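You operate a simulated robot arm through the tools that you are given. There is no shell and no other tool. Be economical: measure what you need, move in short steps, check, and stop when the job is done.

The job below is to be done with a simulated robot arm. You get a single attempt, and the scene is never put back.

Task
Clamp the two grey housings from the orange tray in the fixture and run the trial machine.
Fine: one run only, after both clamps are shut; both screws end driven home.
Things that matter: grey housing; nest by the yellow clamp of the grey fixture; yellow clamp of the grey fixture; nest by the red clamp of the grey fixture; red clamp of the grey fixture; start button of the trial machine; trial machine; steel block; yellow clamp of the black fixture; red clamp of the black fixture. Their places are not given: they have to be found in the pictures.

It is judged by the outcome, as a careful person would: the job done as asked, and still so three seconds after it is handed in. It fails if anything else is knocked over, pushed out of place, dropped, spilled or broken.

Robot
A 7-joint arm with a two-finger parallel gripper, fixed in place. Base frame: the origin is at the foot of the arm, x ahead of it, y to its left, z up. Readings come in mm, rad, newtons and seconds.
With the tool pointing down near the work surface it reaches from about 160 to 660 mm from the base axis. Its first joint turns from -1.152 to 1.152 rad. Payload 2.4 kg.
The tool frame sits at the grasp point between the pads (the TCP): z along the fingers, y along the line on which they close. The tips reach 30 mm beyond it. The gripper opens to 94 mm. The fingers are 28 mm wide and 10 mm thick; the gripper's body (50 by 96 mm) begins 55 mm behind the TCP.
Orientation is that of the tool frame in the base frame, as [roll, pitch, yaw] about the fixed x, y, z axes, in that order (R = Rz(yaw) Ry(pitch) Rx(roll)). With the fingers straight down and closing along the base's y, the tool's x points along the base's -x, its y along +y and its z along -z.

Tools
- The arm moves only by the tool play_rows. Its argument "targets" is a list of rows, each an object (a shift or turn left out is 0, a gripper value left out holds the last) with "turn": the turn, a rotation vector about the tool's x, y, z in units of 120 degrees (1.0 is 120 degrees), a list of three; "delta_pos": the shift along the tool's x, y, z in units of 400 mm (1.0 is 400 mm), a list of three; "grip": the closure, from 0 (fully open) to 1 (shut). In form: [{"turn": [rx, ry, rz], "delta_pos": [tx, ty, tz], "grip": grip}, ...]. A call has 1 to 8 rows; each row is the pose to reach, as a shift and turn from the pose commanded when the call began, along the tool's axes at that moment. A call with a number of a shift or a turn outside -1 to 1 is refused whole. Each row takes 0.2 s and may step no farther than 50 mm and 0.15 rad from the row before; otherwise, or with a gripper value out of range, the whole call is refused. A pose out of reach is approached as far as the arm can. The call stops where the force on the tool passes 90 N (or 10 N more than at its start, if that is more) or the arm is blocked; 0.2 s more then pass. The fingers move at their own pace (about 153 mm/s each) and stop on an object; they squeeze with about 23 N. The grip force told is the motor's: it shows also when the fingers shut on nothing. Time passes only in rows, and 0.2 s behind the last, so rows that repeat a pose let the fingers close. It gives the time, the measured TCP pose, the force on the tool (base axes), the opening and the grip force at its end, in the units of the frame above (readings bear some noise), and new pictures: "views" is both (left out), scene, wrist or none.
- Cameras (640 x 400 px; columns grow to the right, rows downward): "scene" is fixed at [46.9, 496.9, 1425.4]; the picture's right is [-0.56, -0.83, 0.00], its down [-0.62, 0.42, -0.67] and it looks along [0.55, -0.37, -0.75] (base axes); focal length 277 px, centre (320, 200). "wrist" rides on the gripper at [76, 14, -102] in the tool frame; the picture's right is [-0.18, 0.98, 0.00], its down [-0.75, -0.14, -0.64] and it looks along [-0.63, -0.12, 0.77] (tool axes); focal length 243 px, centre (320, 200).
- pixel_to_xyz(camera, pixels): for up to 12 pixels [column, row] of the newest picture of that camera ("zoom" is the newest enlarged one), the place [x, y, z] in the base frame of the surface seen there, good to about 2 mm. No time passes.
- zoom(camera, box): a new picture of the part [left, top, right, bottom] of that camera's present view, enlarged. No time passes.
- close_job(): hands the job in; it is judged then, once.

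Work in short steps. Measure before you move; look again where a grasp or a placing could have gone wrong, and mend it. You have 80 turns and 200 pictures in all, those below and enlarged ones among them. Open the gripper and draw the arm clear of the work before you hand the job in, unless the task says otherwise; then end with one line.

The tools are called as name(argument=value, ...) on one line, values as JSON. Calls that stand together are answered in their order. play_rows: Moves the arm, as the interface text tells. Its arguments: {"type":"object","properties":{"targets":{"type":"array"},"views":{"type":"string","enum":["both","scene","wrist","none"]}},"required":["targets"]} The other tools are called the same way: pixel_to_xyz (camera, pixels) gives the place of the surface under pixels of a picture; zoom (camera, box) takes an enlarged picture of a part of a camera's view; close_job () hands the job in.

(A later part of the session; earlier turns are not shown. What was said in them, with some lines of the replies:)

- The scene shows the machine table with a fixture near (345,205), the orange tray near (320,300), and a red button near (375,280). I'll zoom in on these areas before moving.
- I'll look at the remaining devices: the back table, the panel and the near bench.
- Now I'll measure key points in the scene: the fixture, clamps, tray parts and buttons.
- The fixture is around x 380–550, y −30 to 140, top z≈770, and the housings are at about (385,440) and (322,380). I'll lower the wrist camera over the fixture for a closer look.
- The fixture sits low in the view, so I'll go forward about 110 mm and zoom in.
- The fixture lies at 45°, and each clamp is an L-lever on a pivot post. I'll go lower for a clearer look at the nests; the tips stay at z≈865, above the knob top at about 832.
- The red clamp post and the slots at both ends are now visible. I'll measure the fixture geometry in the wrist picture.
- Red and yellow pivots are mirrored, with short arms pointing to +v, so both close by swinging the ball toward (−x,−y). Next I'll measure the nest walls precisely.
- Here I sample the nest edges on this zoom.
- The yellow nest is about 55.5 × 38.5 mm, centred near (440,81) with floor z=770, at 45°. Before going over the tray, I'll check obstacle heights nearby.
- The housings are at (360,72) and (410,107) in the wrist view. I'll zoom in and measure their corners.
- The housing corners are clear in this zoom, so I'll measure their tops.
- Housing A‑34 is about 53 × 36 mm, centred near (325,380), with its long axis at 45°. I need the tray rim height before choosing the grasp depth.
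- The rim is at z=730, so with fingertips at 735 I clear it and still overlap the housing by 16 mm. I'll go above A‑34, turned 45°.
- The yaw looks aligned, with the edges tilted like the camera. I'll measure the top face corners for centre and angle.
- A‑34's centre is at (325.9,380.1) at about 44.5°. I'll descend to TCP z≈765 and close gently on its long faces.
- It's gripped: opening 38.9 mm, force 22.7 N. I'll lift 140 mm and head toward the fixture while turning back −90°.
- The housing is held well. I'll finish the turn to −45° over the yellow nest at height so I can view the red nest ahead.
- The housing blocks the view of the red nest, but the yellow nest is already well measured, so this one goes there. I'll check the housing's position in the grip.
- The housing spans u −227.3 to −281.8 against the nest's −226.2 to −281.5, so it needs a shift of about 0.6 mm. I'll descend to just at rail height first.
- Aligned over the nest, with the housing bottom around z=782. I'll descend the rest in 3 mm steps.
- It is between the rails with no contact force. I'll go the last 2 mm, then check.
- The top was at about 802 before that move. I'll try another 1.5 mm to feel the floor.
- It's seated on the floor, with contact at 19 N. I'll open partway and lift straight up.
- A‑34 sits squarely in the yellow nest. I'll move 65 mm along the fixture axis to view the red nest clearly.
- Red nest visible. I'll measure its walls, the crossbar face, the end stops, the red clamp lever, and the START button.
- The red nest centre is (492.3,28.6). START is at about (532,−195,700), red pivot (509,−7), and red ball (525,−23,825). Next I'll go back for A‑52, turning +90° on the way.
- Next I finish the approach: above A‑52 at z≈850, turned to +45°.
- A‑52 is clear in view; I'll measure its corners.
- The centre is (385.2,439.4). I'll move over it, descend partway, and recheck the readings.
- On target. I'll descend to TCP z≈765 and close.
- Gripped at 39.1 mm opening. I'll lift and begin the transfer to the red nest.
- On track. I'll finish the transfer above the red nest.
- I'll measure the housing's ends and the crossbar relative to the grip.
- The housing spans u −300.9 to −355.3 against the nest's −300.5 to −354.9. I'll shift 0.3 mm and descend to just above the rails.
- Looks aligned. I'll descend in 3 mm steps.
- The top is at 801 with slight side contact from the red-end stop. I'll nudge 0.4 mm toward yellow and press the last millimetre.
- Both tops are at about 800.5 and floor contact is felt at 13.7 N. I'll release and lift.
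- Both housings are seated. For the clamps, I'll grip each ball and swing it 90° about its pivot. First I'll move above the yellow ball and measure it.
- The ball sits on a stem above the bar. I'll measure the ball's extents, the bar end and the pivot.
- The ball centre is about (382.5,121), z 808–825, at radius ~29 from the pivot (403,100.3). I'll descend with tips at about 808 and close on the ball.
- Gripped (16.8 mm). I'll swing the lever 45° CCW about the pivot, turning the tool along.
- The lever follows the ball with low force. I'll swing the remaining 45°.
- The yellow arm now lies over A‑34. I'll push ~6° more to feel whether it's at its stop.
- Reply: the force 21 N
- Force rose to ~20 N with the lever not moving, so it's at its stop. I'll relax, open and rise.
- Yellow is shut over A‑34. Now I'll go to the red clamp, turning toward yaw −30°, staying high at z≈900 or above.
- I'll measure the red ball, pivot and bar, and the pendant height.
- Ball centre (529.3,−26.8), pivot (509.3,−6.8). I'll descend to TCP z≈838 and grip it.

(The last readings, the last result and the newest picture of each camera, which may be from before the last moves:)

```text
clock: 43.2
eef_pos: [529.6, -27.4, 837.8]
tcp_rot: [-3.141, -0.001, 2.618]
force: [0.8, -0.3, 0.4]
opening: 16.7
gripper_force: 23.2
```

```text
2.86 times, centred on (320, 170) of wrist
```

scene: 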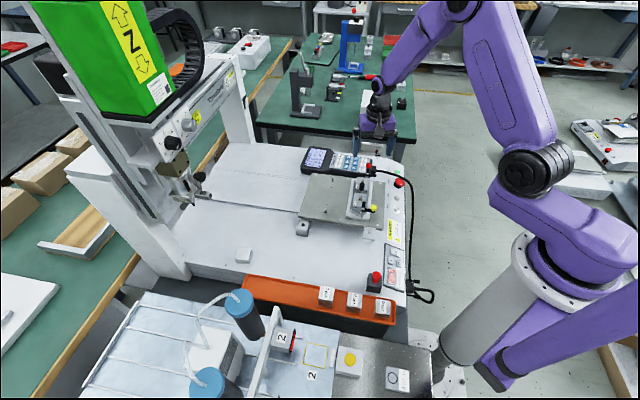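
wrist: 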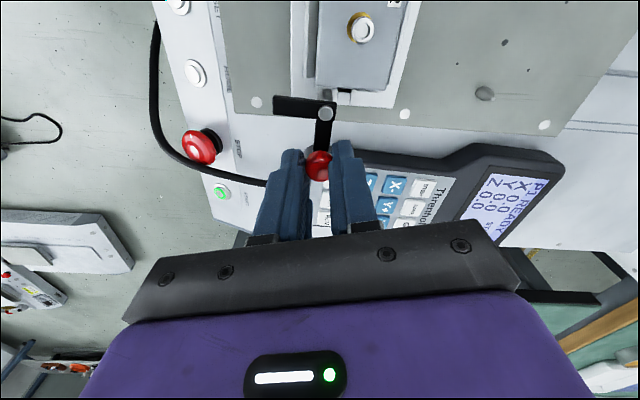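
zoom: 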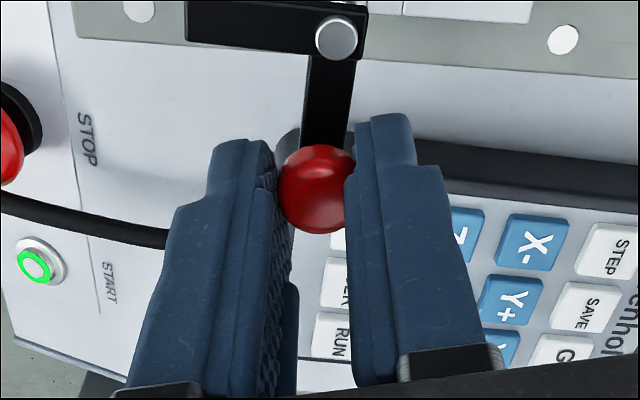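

Gripped. I'll swing it clockwise by 45°.

play_rows(targets=[{"delta_pos": [0.003, -0.0088, 0], "turn": [0, 0, 0.0417], "grip": 1}, {"delta_pos": [0.0071, -0.0172, 0], "turn": [0, 0, 0.0833]}, {"delta_pos": [0.0123, -0.0249, 0], "turn": [0, 0, 0.125]}, {"delta_pos": [0.0185, -0.032, 0], "turn": [0, 0, 0.1667]}, {"delta_pos": [0.0255, -0.0381, 0], "turn": [0, 0, 0.2083]}, {"delta_pos": [0.0332, -0.0433, 0], "turn": [0, 0, 0.25]}])

zoom(camera="wrist", box=[240, 100, 400, 240])

```text
clock: 44.6
eef_pos: [508.9, -35.2, 839.1]
tcp_rot: [3.141, 0.0, 2.093]
force: [4.5, 2.6, 2.9]
opening: 17.4
gripper_force: 23.4
```

scene: 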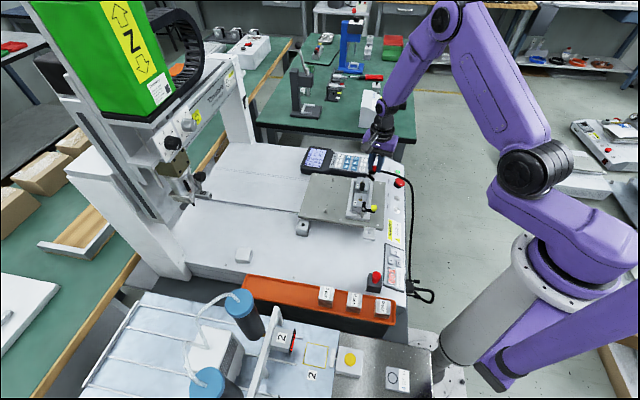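
wrist: 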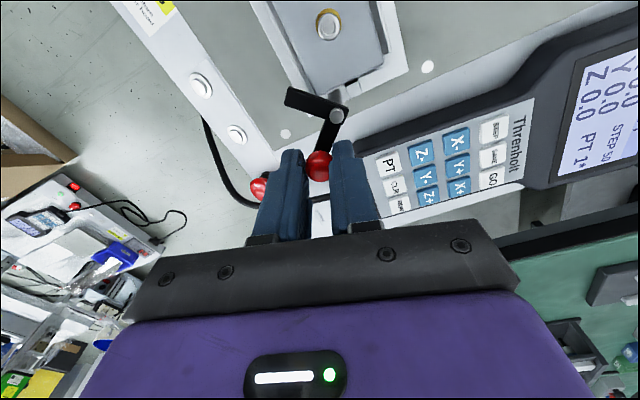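

```text
2.86 times, centred on (320, 170) of wrist
```

zoom: 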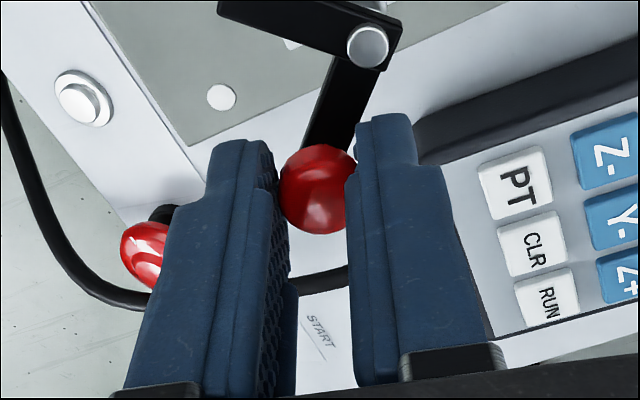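

The lever follows. I'll swing the remaining 45°.

play_rows(targets=[{"delta_pos": [0.0052, -0.0078, 0], "turn": [0, 0, 0.0417], "grip": 1}, {"delta_pos": [0.0113, -0.0148, 0], "turn": [0, 0, 0.0833]}, {"delta_pos": [0.0183, -0.0209, 0], "turn": [0, 0, 0.125]}, {"delta_pos": [0.0261, -0.0261, 0], "turn": [0, 0, 0.1667]}, {"delta_pos": [0.0345, -0.0302, 0], "turn": [0, 0, 0.2083]}, {"delta_pos": [0.0433, -0.0332, 0], "turn": [0, 0, 0.25]}, {"delta_pos": [0.0433, -0.0332, 0], "turn": [0, 0, 0.25]}])

zoom(camera="wrist", box=[240, 80, 400, 220])

zoom(camera="scene", box=[340, 145, 400, 220])

```text
clock: 46.2
eef_pos: [488.9, -28.6, 838.8]
tcp_rot: [3.138, -0.001, 1.569]
force: [11.7, -6.4, -0.8]
opening: 16.9
gripper_force: 22.9
```

scene: 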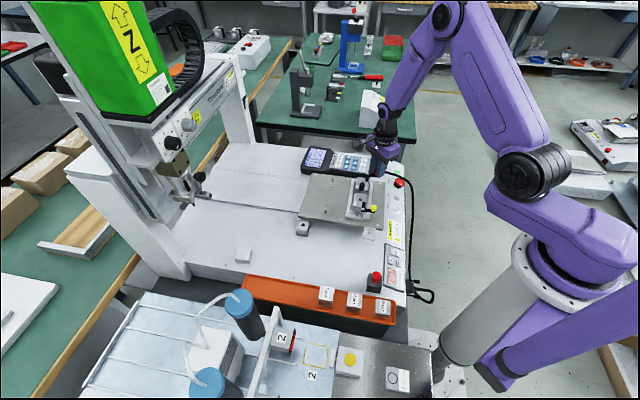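
wrist: 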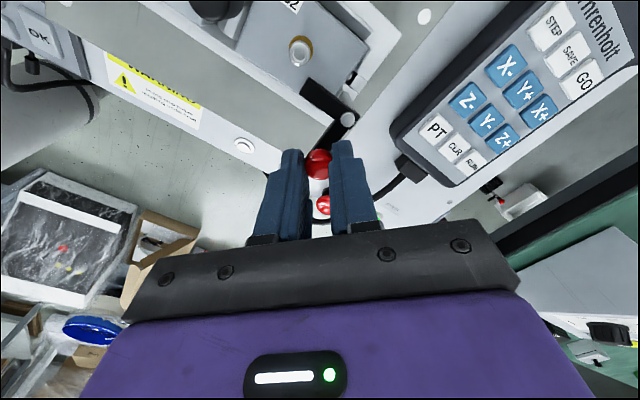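

```text
2.86 times, centred on (320, 150) of wrist
```

zoom: 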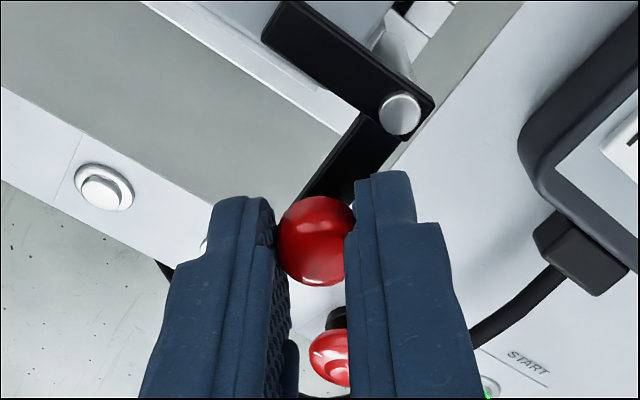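

```text
5.33 times, centred on (370, 182) of scene
```

zoom: 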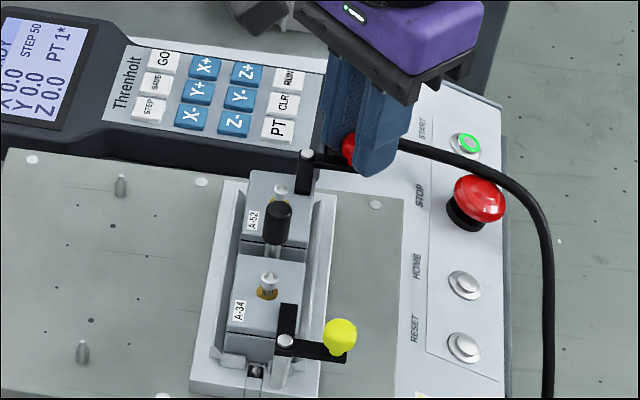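

The arm lies over A‑52, with force rising to 13 N. I'll push 3 mm more to confirm the stop.

play_rows(targets=[{"delta_pos": [0.0027, -0.0027, 0], "grip": 1}, {"delta_pos": [0.0056, -0.005, 0]}, {"delta_pos": [0.0056, -0.005, 0]}], views="wrist")

zoom(camera="wrist", box=[240, 80, 400, 220])

```text
clock: 47.0
eef_pos: [489.6, -25.2, 840.1]
tcp_rot: [3.134, 0.003, 1.57]
force: [16.8, -17.8, 0.2]
opening: 17.2
gripper_force: 23.1
```

wrist: 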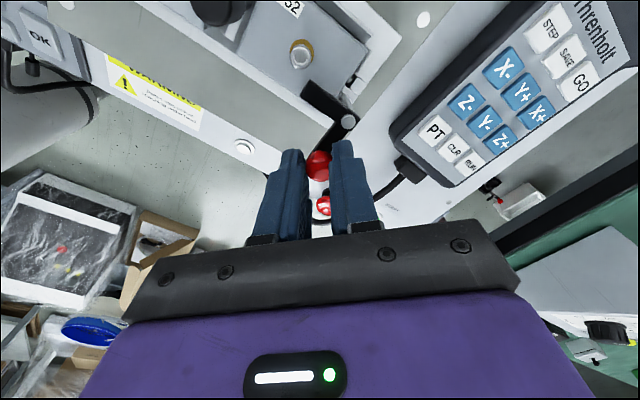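

```text
2.86 times, centred on (320, 150) of wrist
```

zoom: 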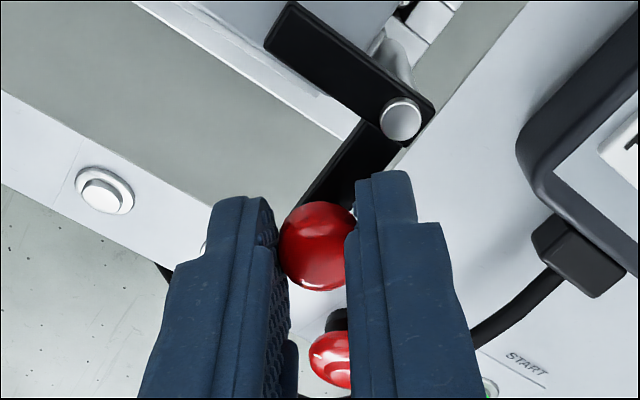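

It's at its stop (24 N). I'll relax, open just slightly since the pivot post is close, then rise.

play_rows(targets=[{"delta_pos": [-0.005, 0.005, 0], "grip": 1}, {"delta_pos": [-0.0055, 0.005, 0], "grip": 0.73}, {"delta_pos": [-0.0055, 0.005, 0], "grip": 0.73}, {"delta_pos": [-0.0055, 0.005, -0.05]}, {"delta_pos": [-0.0055, 0.005, -0.15]}, {"delta_pos": [-0.0055, 0.005, -0.2]}])

zoom(camera="scene", box=[340, 145, 400, 220])

zoom(camera="wrist", box=[200, 40, 440, 240])

```text
clock: 48.4
eef_pos: [486.9, -26.7, 918.7]
tcp_rot: [-3.14, 0.0, 1.568]
force: [0.5, -1.1, -0.4]
opening: 25.5
gripper_force: 0.0
```

scene: 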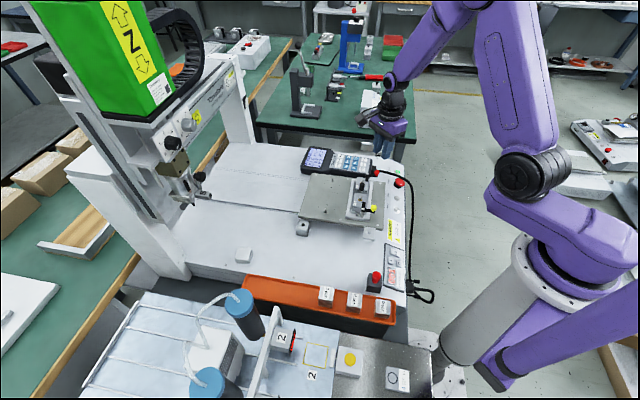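
wrist: 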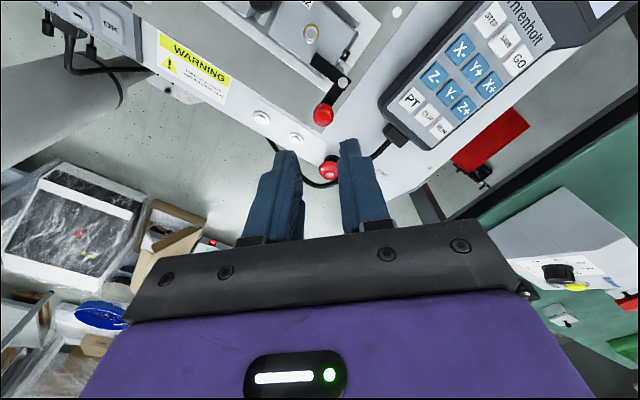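

```text
5.33 times, centred on (370, 182) of scene
```

zoom: 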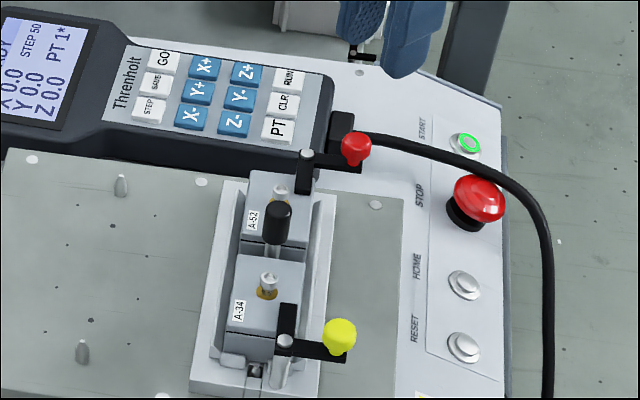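

```text
2.00 times, centred on (320, 140) of wrist
```

zoom: 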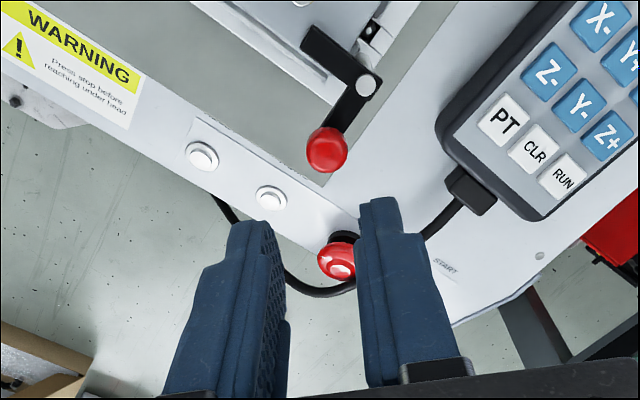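

Both clamps are shut. Now I'll measure START and its neighbours (STOP, cable).

pixel_to_xyz(camera="scene", pixels=[[397, 171], [398, 171], [398, 172], [396, 172], [397, 173], [400, 172], [400, 183], [393, 169], [399, 178], [396, 181], [395, 170]])

zoom(camera="scene", box=[380, 155, 420, 195])

```text
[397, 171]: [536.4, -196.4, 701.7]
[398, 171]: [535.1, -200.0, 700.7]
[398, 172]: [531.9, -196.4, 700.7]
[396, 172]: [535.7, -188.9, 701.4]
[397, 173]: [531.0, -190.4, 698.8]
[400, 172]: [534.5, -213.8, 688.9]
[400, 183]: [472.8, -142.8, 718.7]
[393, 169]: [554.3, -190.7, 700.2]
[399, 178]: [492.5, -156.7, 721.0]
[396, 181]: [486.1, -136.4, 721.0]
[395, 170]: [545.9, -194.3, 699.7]
```

```text
10.00 times, centred on (400, 175) of scene
```

zoom: 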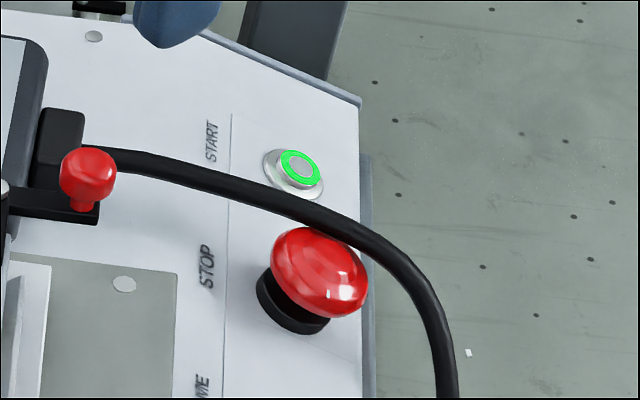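

I'll check the panel slope around the button.

pixel_to_xyz(camera="zoom", pixels=[[150, 80], [200, 110], [245, 140], [335, 190], [350, 130], [350, 200], [300, 125], [300, 167], [290, 165], [310, 170], [220, 230], [110, 240]])

pixel_to_xyz(camera="wrist", pixels=[[330, 170], [262, 117], [296, 138], [385, 175], [322, 115], [345, 82]])

```text
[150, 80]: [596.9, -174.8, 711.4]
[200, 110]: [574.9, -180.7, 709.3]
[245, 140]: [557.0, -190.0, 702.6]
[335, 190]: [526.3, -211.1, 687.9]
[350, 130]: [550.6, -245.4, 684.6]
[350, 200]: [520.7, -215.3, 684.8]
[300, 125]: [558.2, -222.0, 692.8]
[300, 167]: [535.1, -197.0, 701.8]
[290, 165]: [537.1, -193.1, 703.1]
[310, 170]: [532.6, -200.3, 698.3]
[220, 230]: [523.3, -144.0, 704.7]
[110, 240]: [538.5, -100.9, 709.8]
```

```text
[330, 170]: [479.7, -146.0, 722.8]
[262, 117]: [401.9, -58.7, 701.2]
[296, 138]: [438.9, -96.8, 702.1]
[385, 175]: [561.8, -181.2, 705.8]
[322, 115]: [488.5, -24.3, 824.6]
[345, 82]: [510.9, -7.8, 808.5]
```

The panel slopes about 20° toward (−x,−y) and START's centre is about (535,−197,702). I'll close the gripper, move above it at yaw −45°, and look.

play_rows(targets=[{"delta_pos": [-0.068, 0.016, 0], "turn": [0, 0, -0.0625], "grip": 1}, {"delta_pos": [-0.136, 0.031, 0], "turn": [0, 0, -0.125]}, {"delta_pos": [-0.204, 0.047, 0.03], "turn": [0, 0, -0.1875]}, {"delta_pos": [-0.272, 0.063, 0.07], "turn": [0, 0, -0.25]}, {"delta_pos": [-0.34, 0.079, 0.12], "turn": [0, 0, -0.3125]}, {"delta_pos": [-0.4075, 0.094, 0.17], "turn": [0, 0, -0.375]}, {"delta_pos": [-0.4075, 0.094, 0.17], "turn": [0, 0, -0.375]}])

zoom(camera="wrist", box=[230, 40, 410, 200])

```text
clock: 50.0
eef_pos: [527.9, -190.3, 848.5]
tcp_rot: [3.141, 0.001, 2.357]
force: [1.1, 0.1, -0.1]
opening: 0.0
gripper_force: 23.3
```

scene: 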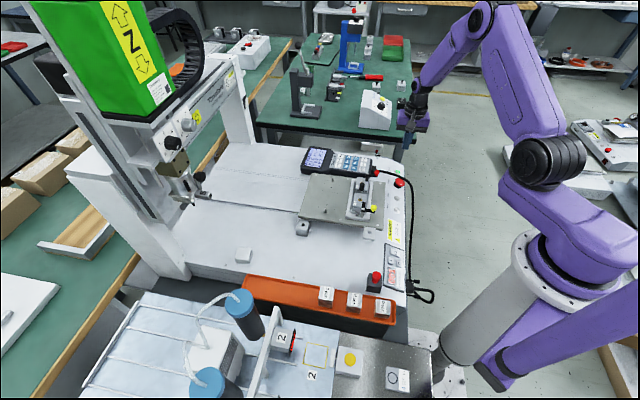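
wrist: 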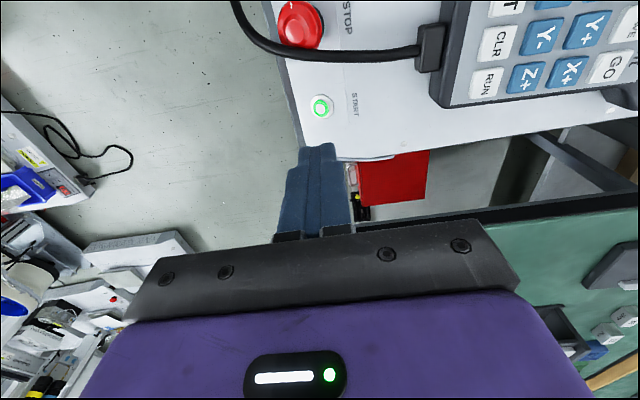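

```text
2.50 times, centred on (320, 120) of wrist
```

zoom: 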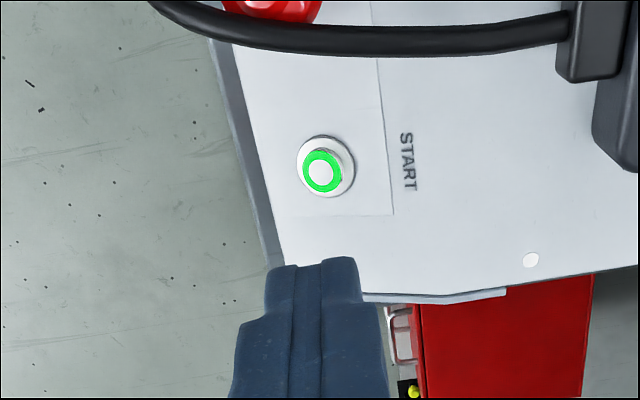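

pixel_to_xyz(camera="zoom", pixels=[[321, 172], [307, 172], [336, 170], [322, 157], [322, 186], [345, 170], [310, 190], [340, 45], [320, 25], [360, 100], [270, 120], [300, 230]])

```text
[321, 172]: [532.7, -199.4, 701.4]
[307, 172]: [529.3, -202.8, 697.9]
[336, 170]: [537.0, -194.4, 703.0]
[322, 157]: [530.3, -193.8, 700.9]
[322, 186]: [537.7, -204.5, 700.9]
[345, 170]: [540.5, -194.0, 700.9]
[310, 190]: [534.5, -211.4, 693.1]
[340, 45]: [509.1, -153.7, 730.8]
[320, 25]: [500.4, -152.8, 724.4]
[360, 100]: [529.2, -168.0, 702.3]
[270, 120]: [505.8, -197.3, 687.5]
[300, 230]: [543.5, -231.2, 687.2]
```

The button centre is (533.3,−199,701), and the cable is about 49 mm away. I'll tilt 20° to match the panel and stop with the tip ~25 mm short of the button.

play_rows(targets=[{"delta_pos": [-0.009, -0.017, 0.08], "turn": [-0.0556, 0, 0]}, {"delta_pos": [-0.018, -0.035, 0.16], "turn": [-0.1111, 0, 0]}, {"delta_pos": [-0.027, -0.052, 0.243], "turn": [-0.1667, 0, 0]}, {"delta_pos": [-0.027, -0.052, 0.243], "turn": [-0.1667, 0, 0]}])

zoom(camera="wrist", box=[230, 80, 410, 240])

zoom(camera="scene", box=[370, 140, 430, 195])

```text
clock: 51.0
eef_pos: [517.2, -211.7, 749.8]
tcp_rot: [2.793, -0.001, 2.356]
force: [-0.4, -0.5, 0.4]
opening: 0.3
gripper_force: 23.4
```

scene: 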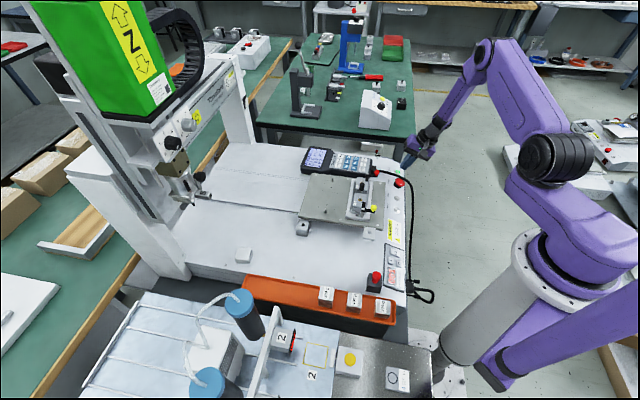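
wrist: 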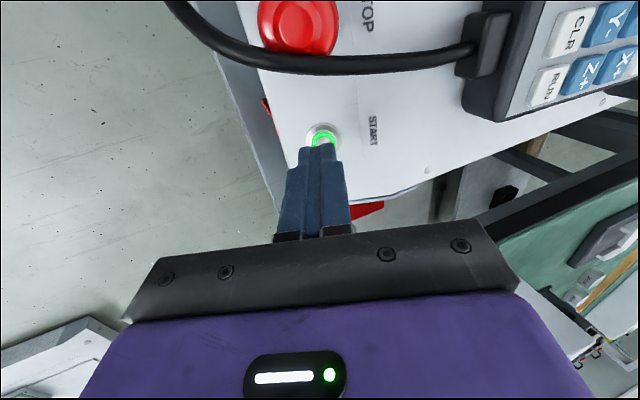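

```text
2.50 times, centred on (320, 160) of wrist
```

zoom: 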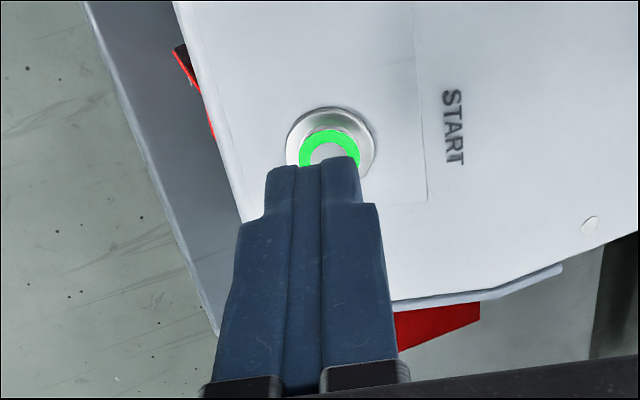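

```text
7.27 times, centred on (400, 168) of scene
```

zoom: 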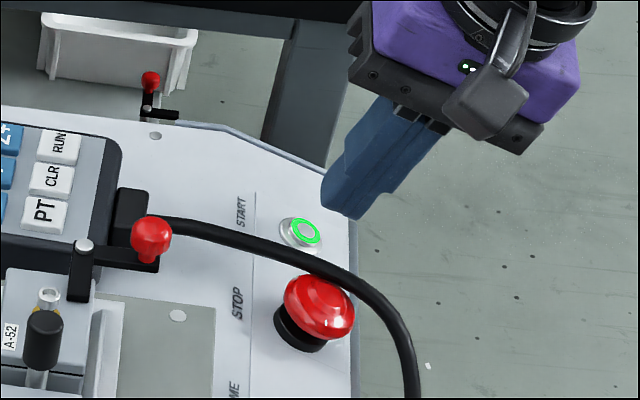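

The button lies about 2 mm to tool +y of the finger axis. I'll correct that and advance 19 mm, stopping short of contact.

play_rows(targets=[{"delta_pos": [0, 0.0055, 0.02]}, {"delta_pos": [0, 0.0055, 0.047]}, {"delta_pos": [0, 0.0055, 0.047]}])

zoom(camera="scene", box=[370, 140, 430, 195])

zoom(camera="wrist", box=[270, 110, 370, 200])

```text
clock: 51.8
eef_pos: [524.3, -205.7, 734.8]
tcp_rot: [2.794, 0.001, 2.356]
force: [0.7, -1.0, -0.3]
opening: 0.2
gripper_force: 23.6
```

scene: 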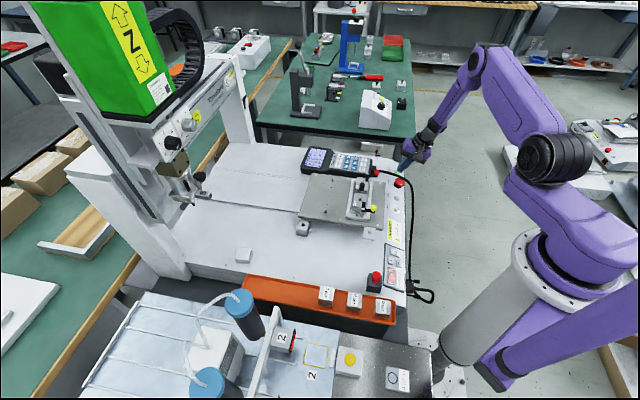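
wrist: 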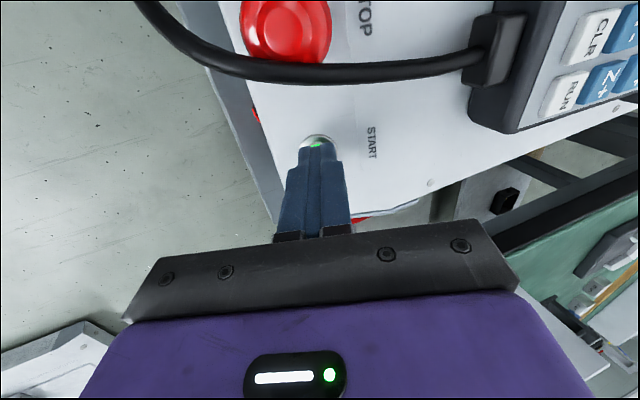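

```text
7.27 times, centred on (400, 168) of scene
```

zoom: 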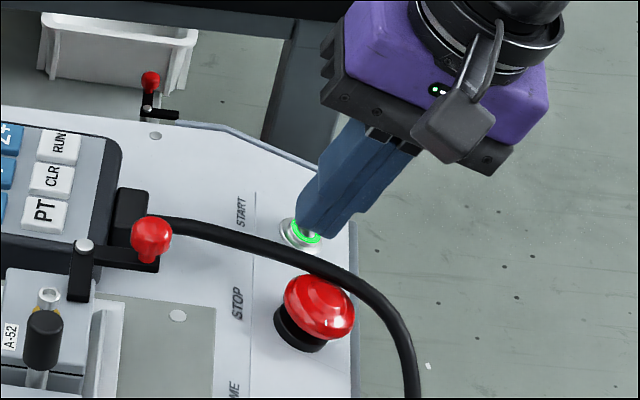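

```text
4.44 times, centred on (320, 155) of wrist
```

zoom: 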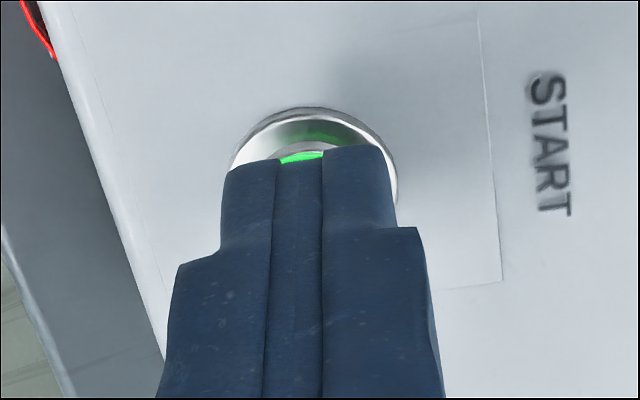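

Aligned over the button. I'll press forward in small monotone steps and check.

play_rows(targets=[{"delta_pos": [0, 0, 0.006]}, {"delta_pos": [0, 0, 0.01]}, {"delta_pos": [0, 0, 0.014]}])

zoom(camera="scene", box=[280, 130, 430, 225])

```text
clock: 52.6
eef_pos: [526.3, -203.2, 730.7]
tcp_rot: [2.793, -0.002, 2.357]
force: [0.8, 1.1, -0.1]
opening: 0.1
gripper_force: 23.0
```

scene: 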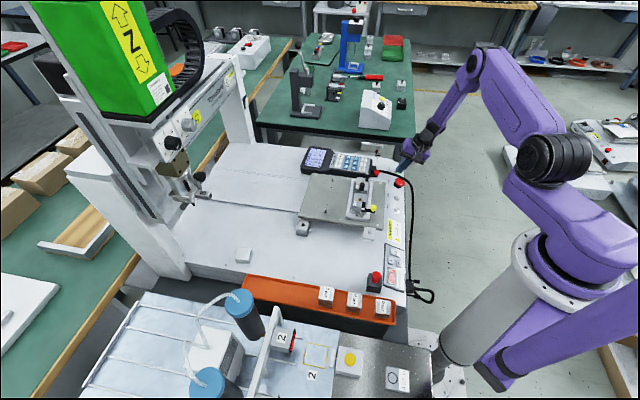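
wrist: 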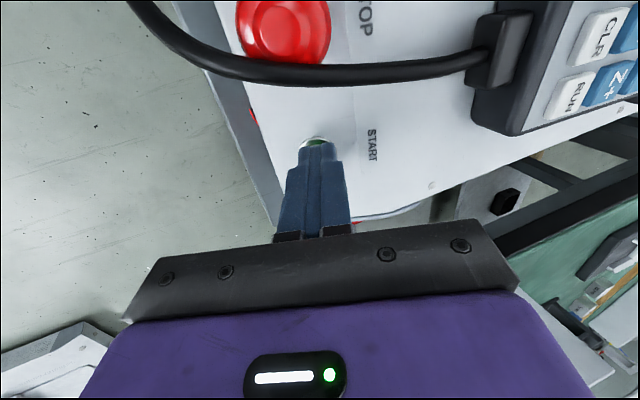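

```text
4.21 times, centred on (355, 178) of scene
```

zoom: 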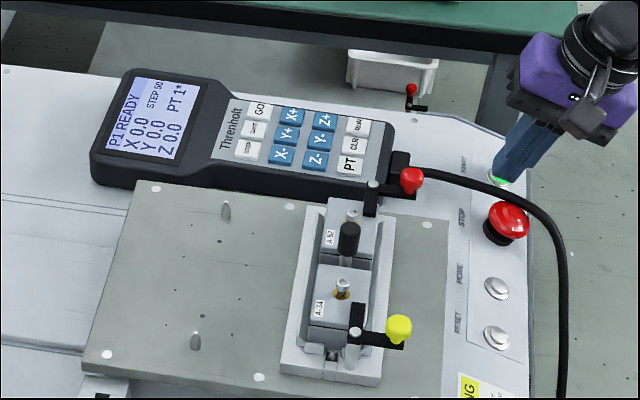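

No contact yet. I'll continue by another 6 mm.

play_rows(targets=[{"delta_pos": [0, 0, 0.004]}, {"delta_pos": [0, 0, 0.008]}, {"delta_pos": [0, 0, 0.0115]}], views="scene")

zoom(camera="scene", box=[280, 130, 430, 225])

```text
clock: 53.4
eef_pos: [526.0, -203.0, 725.4]
tcp_rot: [2.791, 0.0, 2.355]
force: [-0.9, -0.3, 2.8]
opening: 0.0
gripper_force: 23.2
```

scene: 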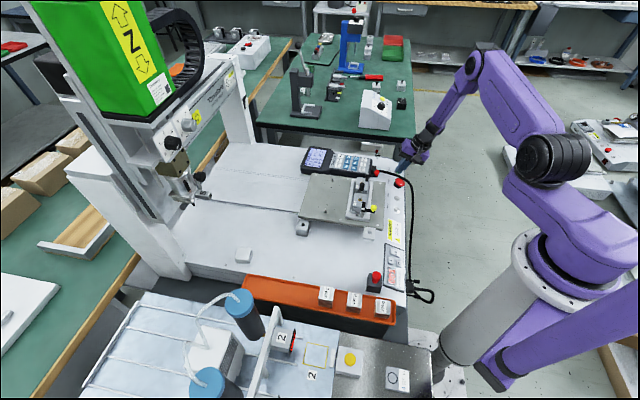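

```text
4.21 times, centred on (355, 178) of scene
```

zoom: 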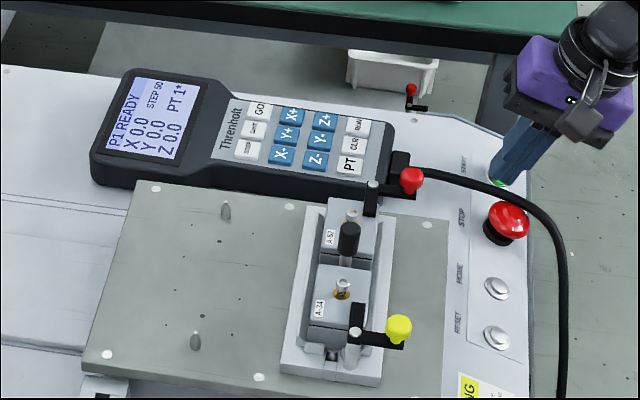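

Contact is just starting (2.8 N). I'll press about 3 mm more.

play_rows(targets=[{"delta_pos": [0, 0, 0.004]}, {"delta_pos": [0, 0, 0.0075]}], views="scene")

zoom(camera="scene", box=[280, 130, 430, 225])

```text
clock: 54.0
eef_pos: [528.2, -202.7, 723.9]
tcp_rot: [2.792, -0.001, 2.357]
force: [-5.2, -2.0, 12.3]
opening: 0.1
gripper_force: 22.9
```

scene: 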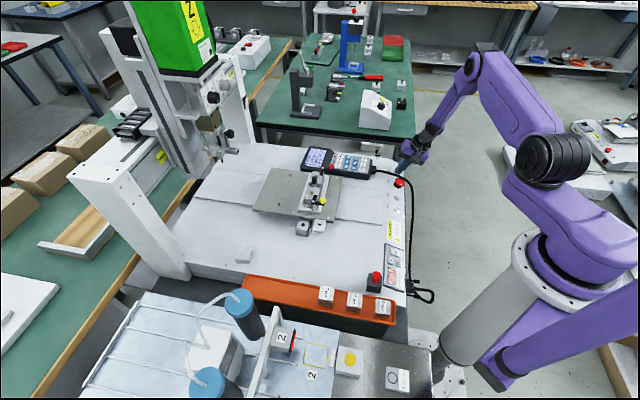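

```text
4.21 times, centred on (355, 178) of scene
```

zoom: 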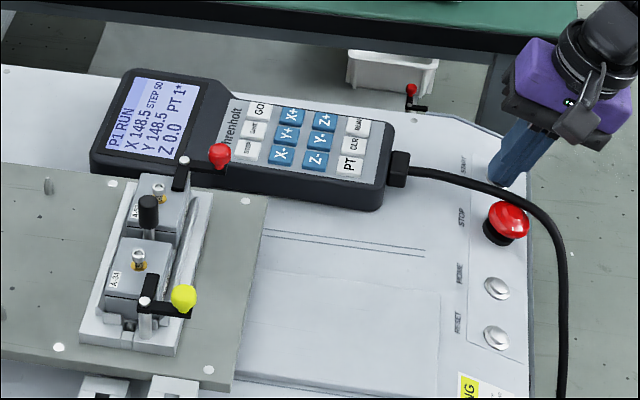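

It's running: the pendant shows P1 RUN and the table is moving. I'll withdraw straight back along the tool axis, clear of the button, with no second press.

play_rows(targets=[{"delta_pos": [0, 0, -0.06]}, {"delta_pos": [0, 0, -0.16]}, {"delta_pos": [0, 0, -0.26]}, {"delta_pos": [0, 0, -0.34]}, {"delta_pos": [0, 0, -0.34]}, {"delta_pos": [0, 0, -0.34]}, {"delta_pos": [0, 0, -0.34]}, {"delta_pos": [0, 0, -0.34]}], views="scene")

zoom(camera="scene", box=[180, 100, 400, 240])

```text
clock: 55.8
eef_pos: [495.5, -234.2, 852.9]
tcp_rot: [2.793, 0.001, 2.356]
force: [0.2, -0.3, 0.3]
opening: 0.0
gripper_force: 22.7
```

scene: 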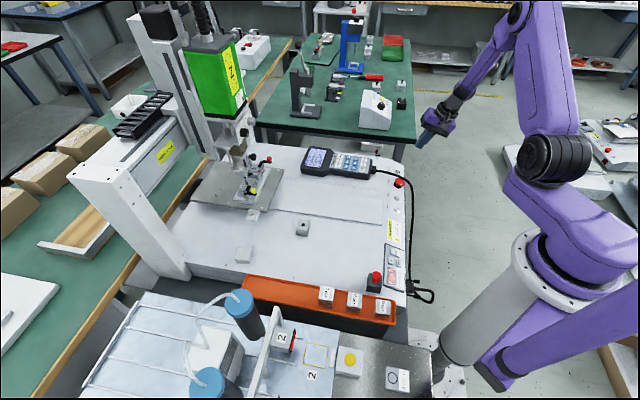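

```text
2.86 times, centred on (290, 170) of scene
```

zoom: 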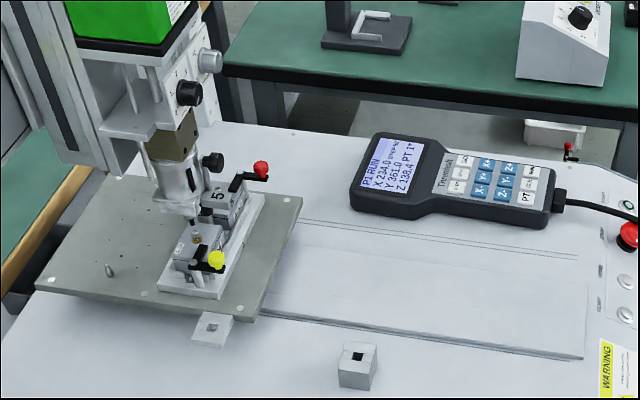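

The driver is working on the screws. I'll wait in place and open the gripper.

play_rows(targets=[{"grip": 0}, {"grip": 0}, {"grip": 0}, {"grip": 0}, {"grip": 0}, {"grip": 0}, {"grip": 0}, {"grip": 0}], views="scene")

zoom(camera="scene", box=[180, 100, 400, 240])

```text
clock: 57.6
eef_pos: [496.9, -231.9, 853.0]
tcp_rot: [2.793, 0.0, 2.357]
force: [0.5, 0.4, 1.0]
opening: 94.0
gripper_force: 0.1
```

scene: 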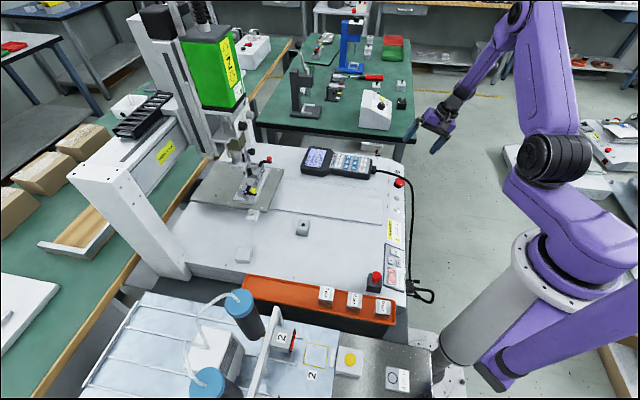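

```text
2.86 times, centred on (290, 170) of scene
```

zoom: 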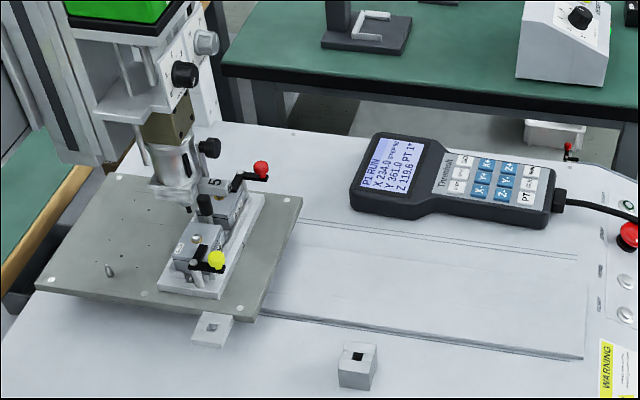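

The first screw is done and the head is lifting. I'll keep waiting.

play_rows(targets=[{"grip": 0}, {"grip": 0}, {"grip": 0}, {"grip": 0}, {"grip": 0}, {"grip": 0}, {"grip": 0}, {"grip": 0}], views="none")

play_rows(targets=[{"grip": 0}, {"grip": 0}, {"grip": 0}, {"grip": 0}, {"grip": 0}, {"grip": 0}, {"grip": 0}, {"grip": 0}], views="scene")

zoom(camera="scene", box=[180, 100, 400, 240])

```text
clock: 59.4
eef_pos: [495.7, -233.2, 853.4]
tcp_rot: [2.791, 0.001, 2.357]
force: [-0.5, -1.3, -0.3]
opening: 94.1
gripper_force: 0.1
```

```text
clock: 61.2
eef_pos: [496.0, -233.9, 853.0]
tcp_rot: [2.793, 0.0, 2.356]
force: [1.3, -0.2, -0.4]
opening: 94.1
gripper_force: 0.1
```

scene: 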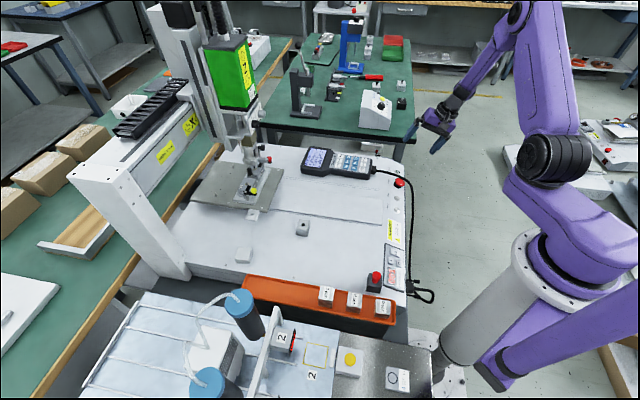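

```text
2.86 times, centred on (290, 170) of scene
```

zoom: 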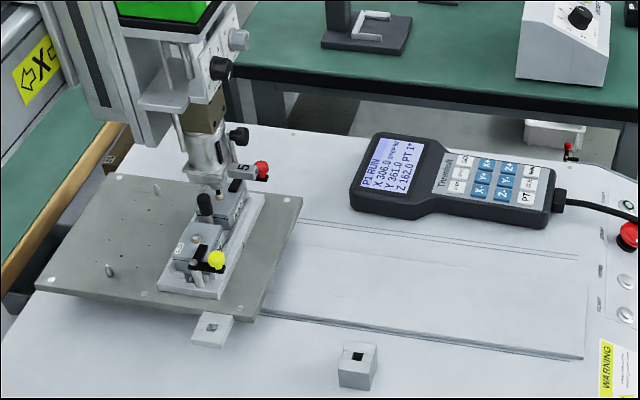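

The head is descending on the second screw. I'll wait on until the cycle returns home.

play_rows(targets=[{"grip": 0}, {"grip": 0}, {"grip": 0}, {"grip": 0}, {"grip": 0}, {"grip": 0}, {"grip": 0}, {"grip": 0}], views="none")

play_rows(targets=[{"grip": 0}, {"grip": 0}, {"grip": 0}, {"grip": 0}, {"grip": 0}, {"grip": 0}, {"grip": 0}, {"grip": 0}], views="none")

play_rows(targets=[{"grip": 0}, {"grip": 0}, {"grip": 0}, {"grip": 0}, {"grip": 0}, {"grip": 0}, {"grip": 0}, {"grip": 0}], views="scene")

zoom(camera="scene", box=[200, 120, 420, 240])

```text
clock: 63.0
eef_pos: [496.3, -233.7, 853.4]
tcp_rot: [2.791, 0.0, 2.358]
force: [-0.3, 0.4, -0.2]
opening: 93.9
gripper_force: 0.1
```

```text
clock: 64.8
eef_pos: [495.6, -232.9, 853.2]
tcp_rot: [2.794, 0.0, 2.355]
force: [-0.3, -1.0, 0.3]
opening: 94.3
gripper_force: 0.1
```

```text
clock: 66.6
eef_pos: [496.0, -234.0, 853.7]
tcp_rot: [2.792, 0.001, 2.357]
force: [0.5, 0.1, -0.2]
opening: 93.8
gripper_force: 0.0
```

scene: 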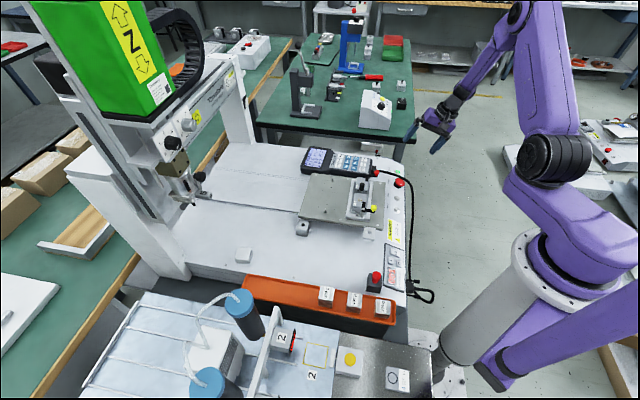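

```text
2.91 times, centred on (310, 180) of scene
```

zoom: 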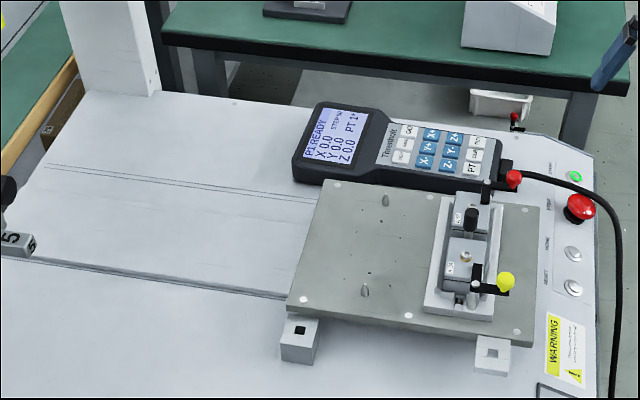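

The run has finished: the pendant shows READY and everything is home. I'll check the screws.

zoom(camera="scene", box=[345, 170, 385, 215])

pixel_to_xyz(camera="zoom", pixels=[[265, 230], [262, 255], [300, 110], [275, 210]])

```text
8.89 times, centred on (365, 192) of scene
```

zoom: 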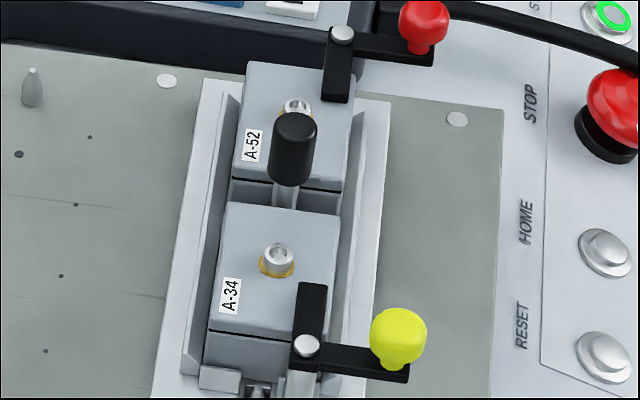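

```text
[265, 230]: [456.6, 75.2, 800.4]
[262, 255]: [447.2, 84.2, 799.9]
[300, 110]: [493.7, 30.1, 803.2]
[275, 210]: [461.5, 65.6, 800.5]
```

Both screws look lower than before. I'll confirm the head heights (they were at about 812).

pixel_to_xyz(camera="zoom", pixels=[[277, 254], [283, 253], [277, 265], [277, 275], [297, 102], [297, 108], [288, 104], [270, 252]])

```text
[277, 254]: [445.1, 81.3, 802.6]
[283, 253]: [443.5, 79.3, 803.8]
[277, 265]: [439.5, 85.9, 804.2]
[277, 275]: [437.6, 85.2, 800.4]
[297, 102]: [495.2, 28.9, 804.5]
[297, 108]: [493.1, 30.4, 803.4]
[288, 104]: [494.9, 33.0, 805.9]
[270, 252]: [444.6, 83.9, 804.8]
```

Both heads have dropped from about 812 to 804.5, so they are driven home equally. The clamps are shut, the gripper is open and the arm is clear, so I'm handing in.

close_job()

```text
The job is handed in.
```

Both grey housings are clamped in the grey fixture, and the trial machine ran once after both clamps were shut; both screw heads dropped from about z 812 to 804.5 mm, which I take as driven home.
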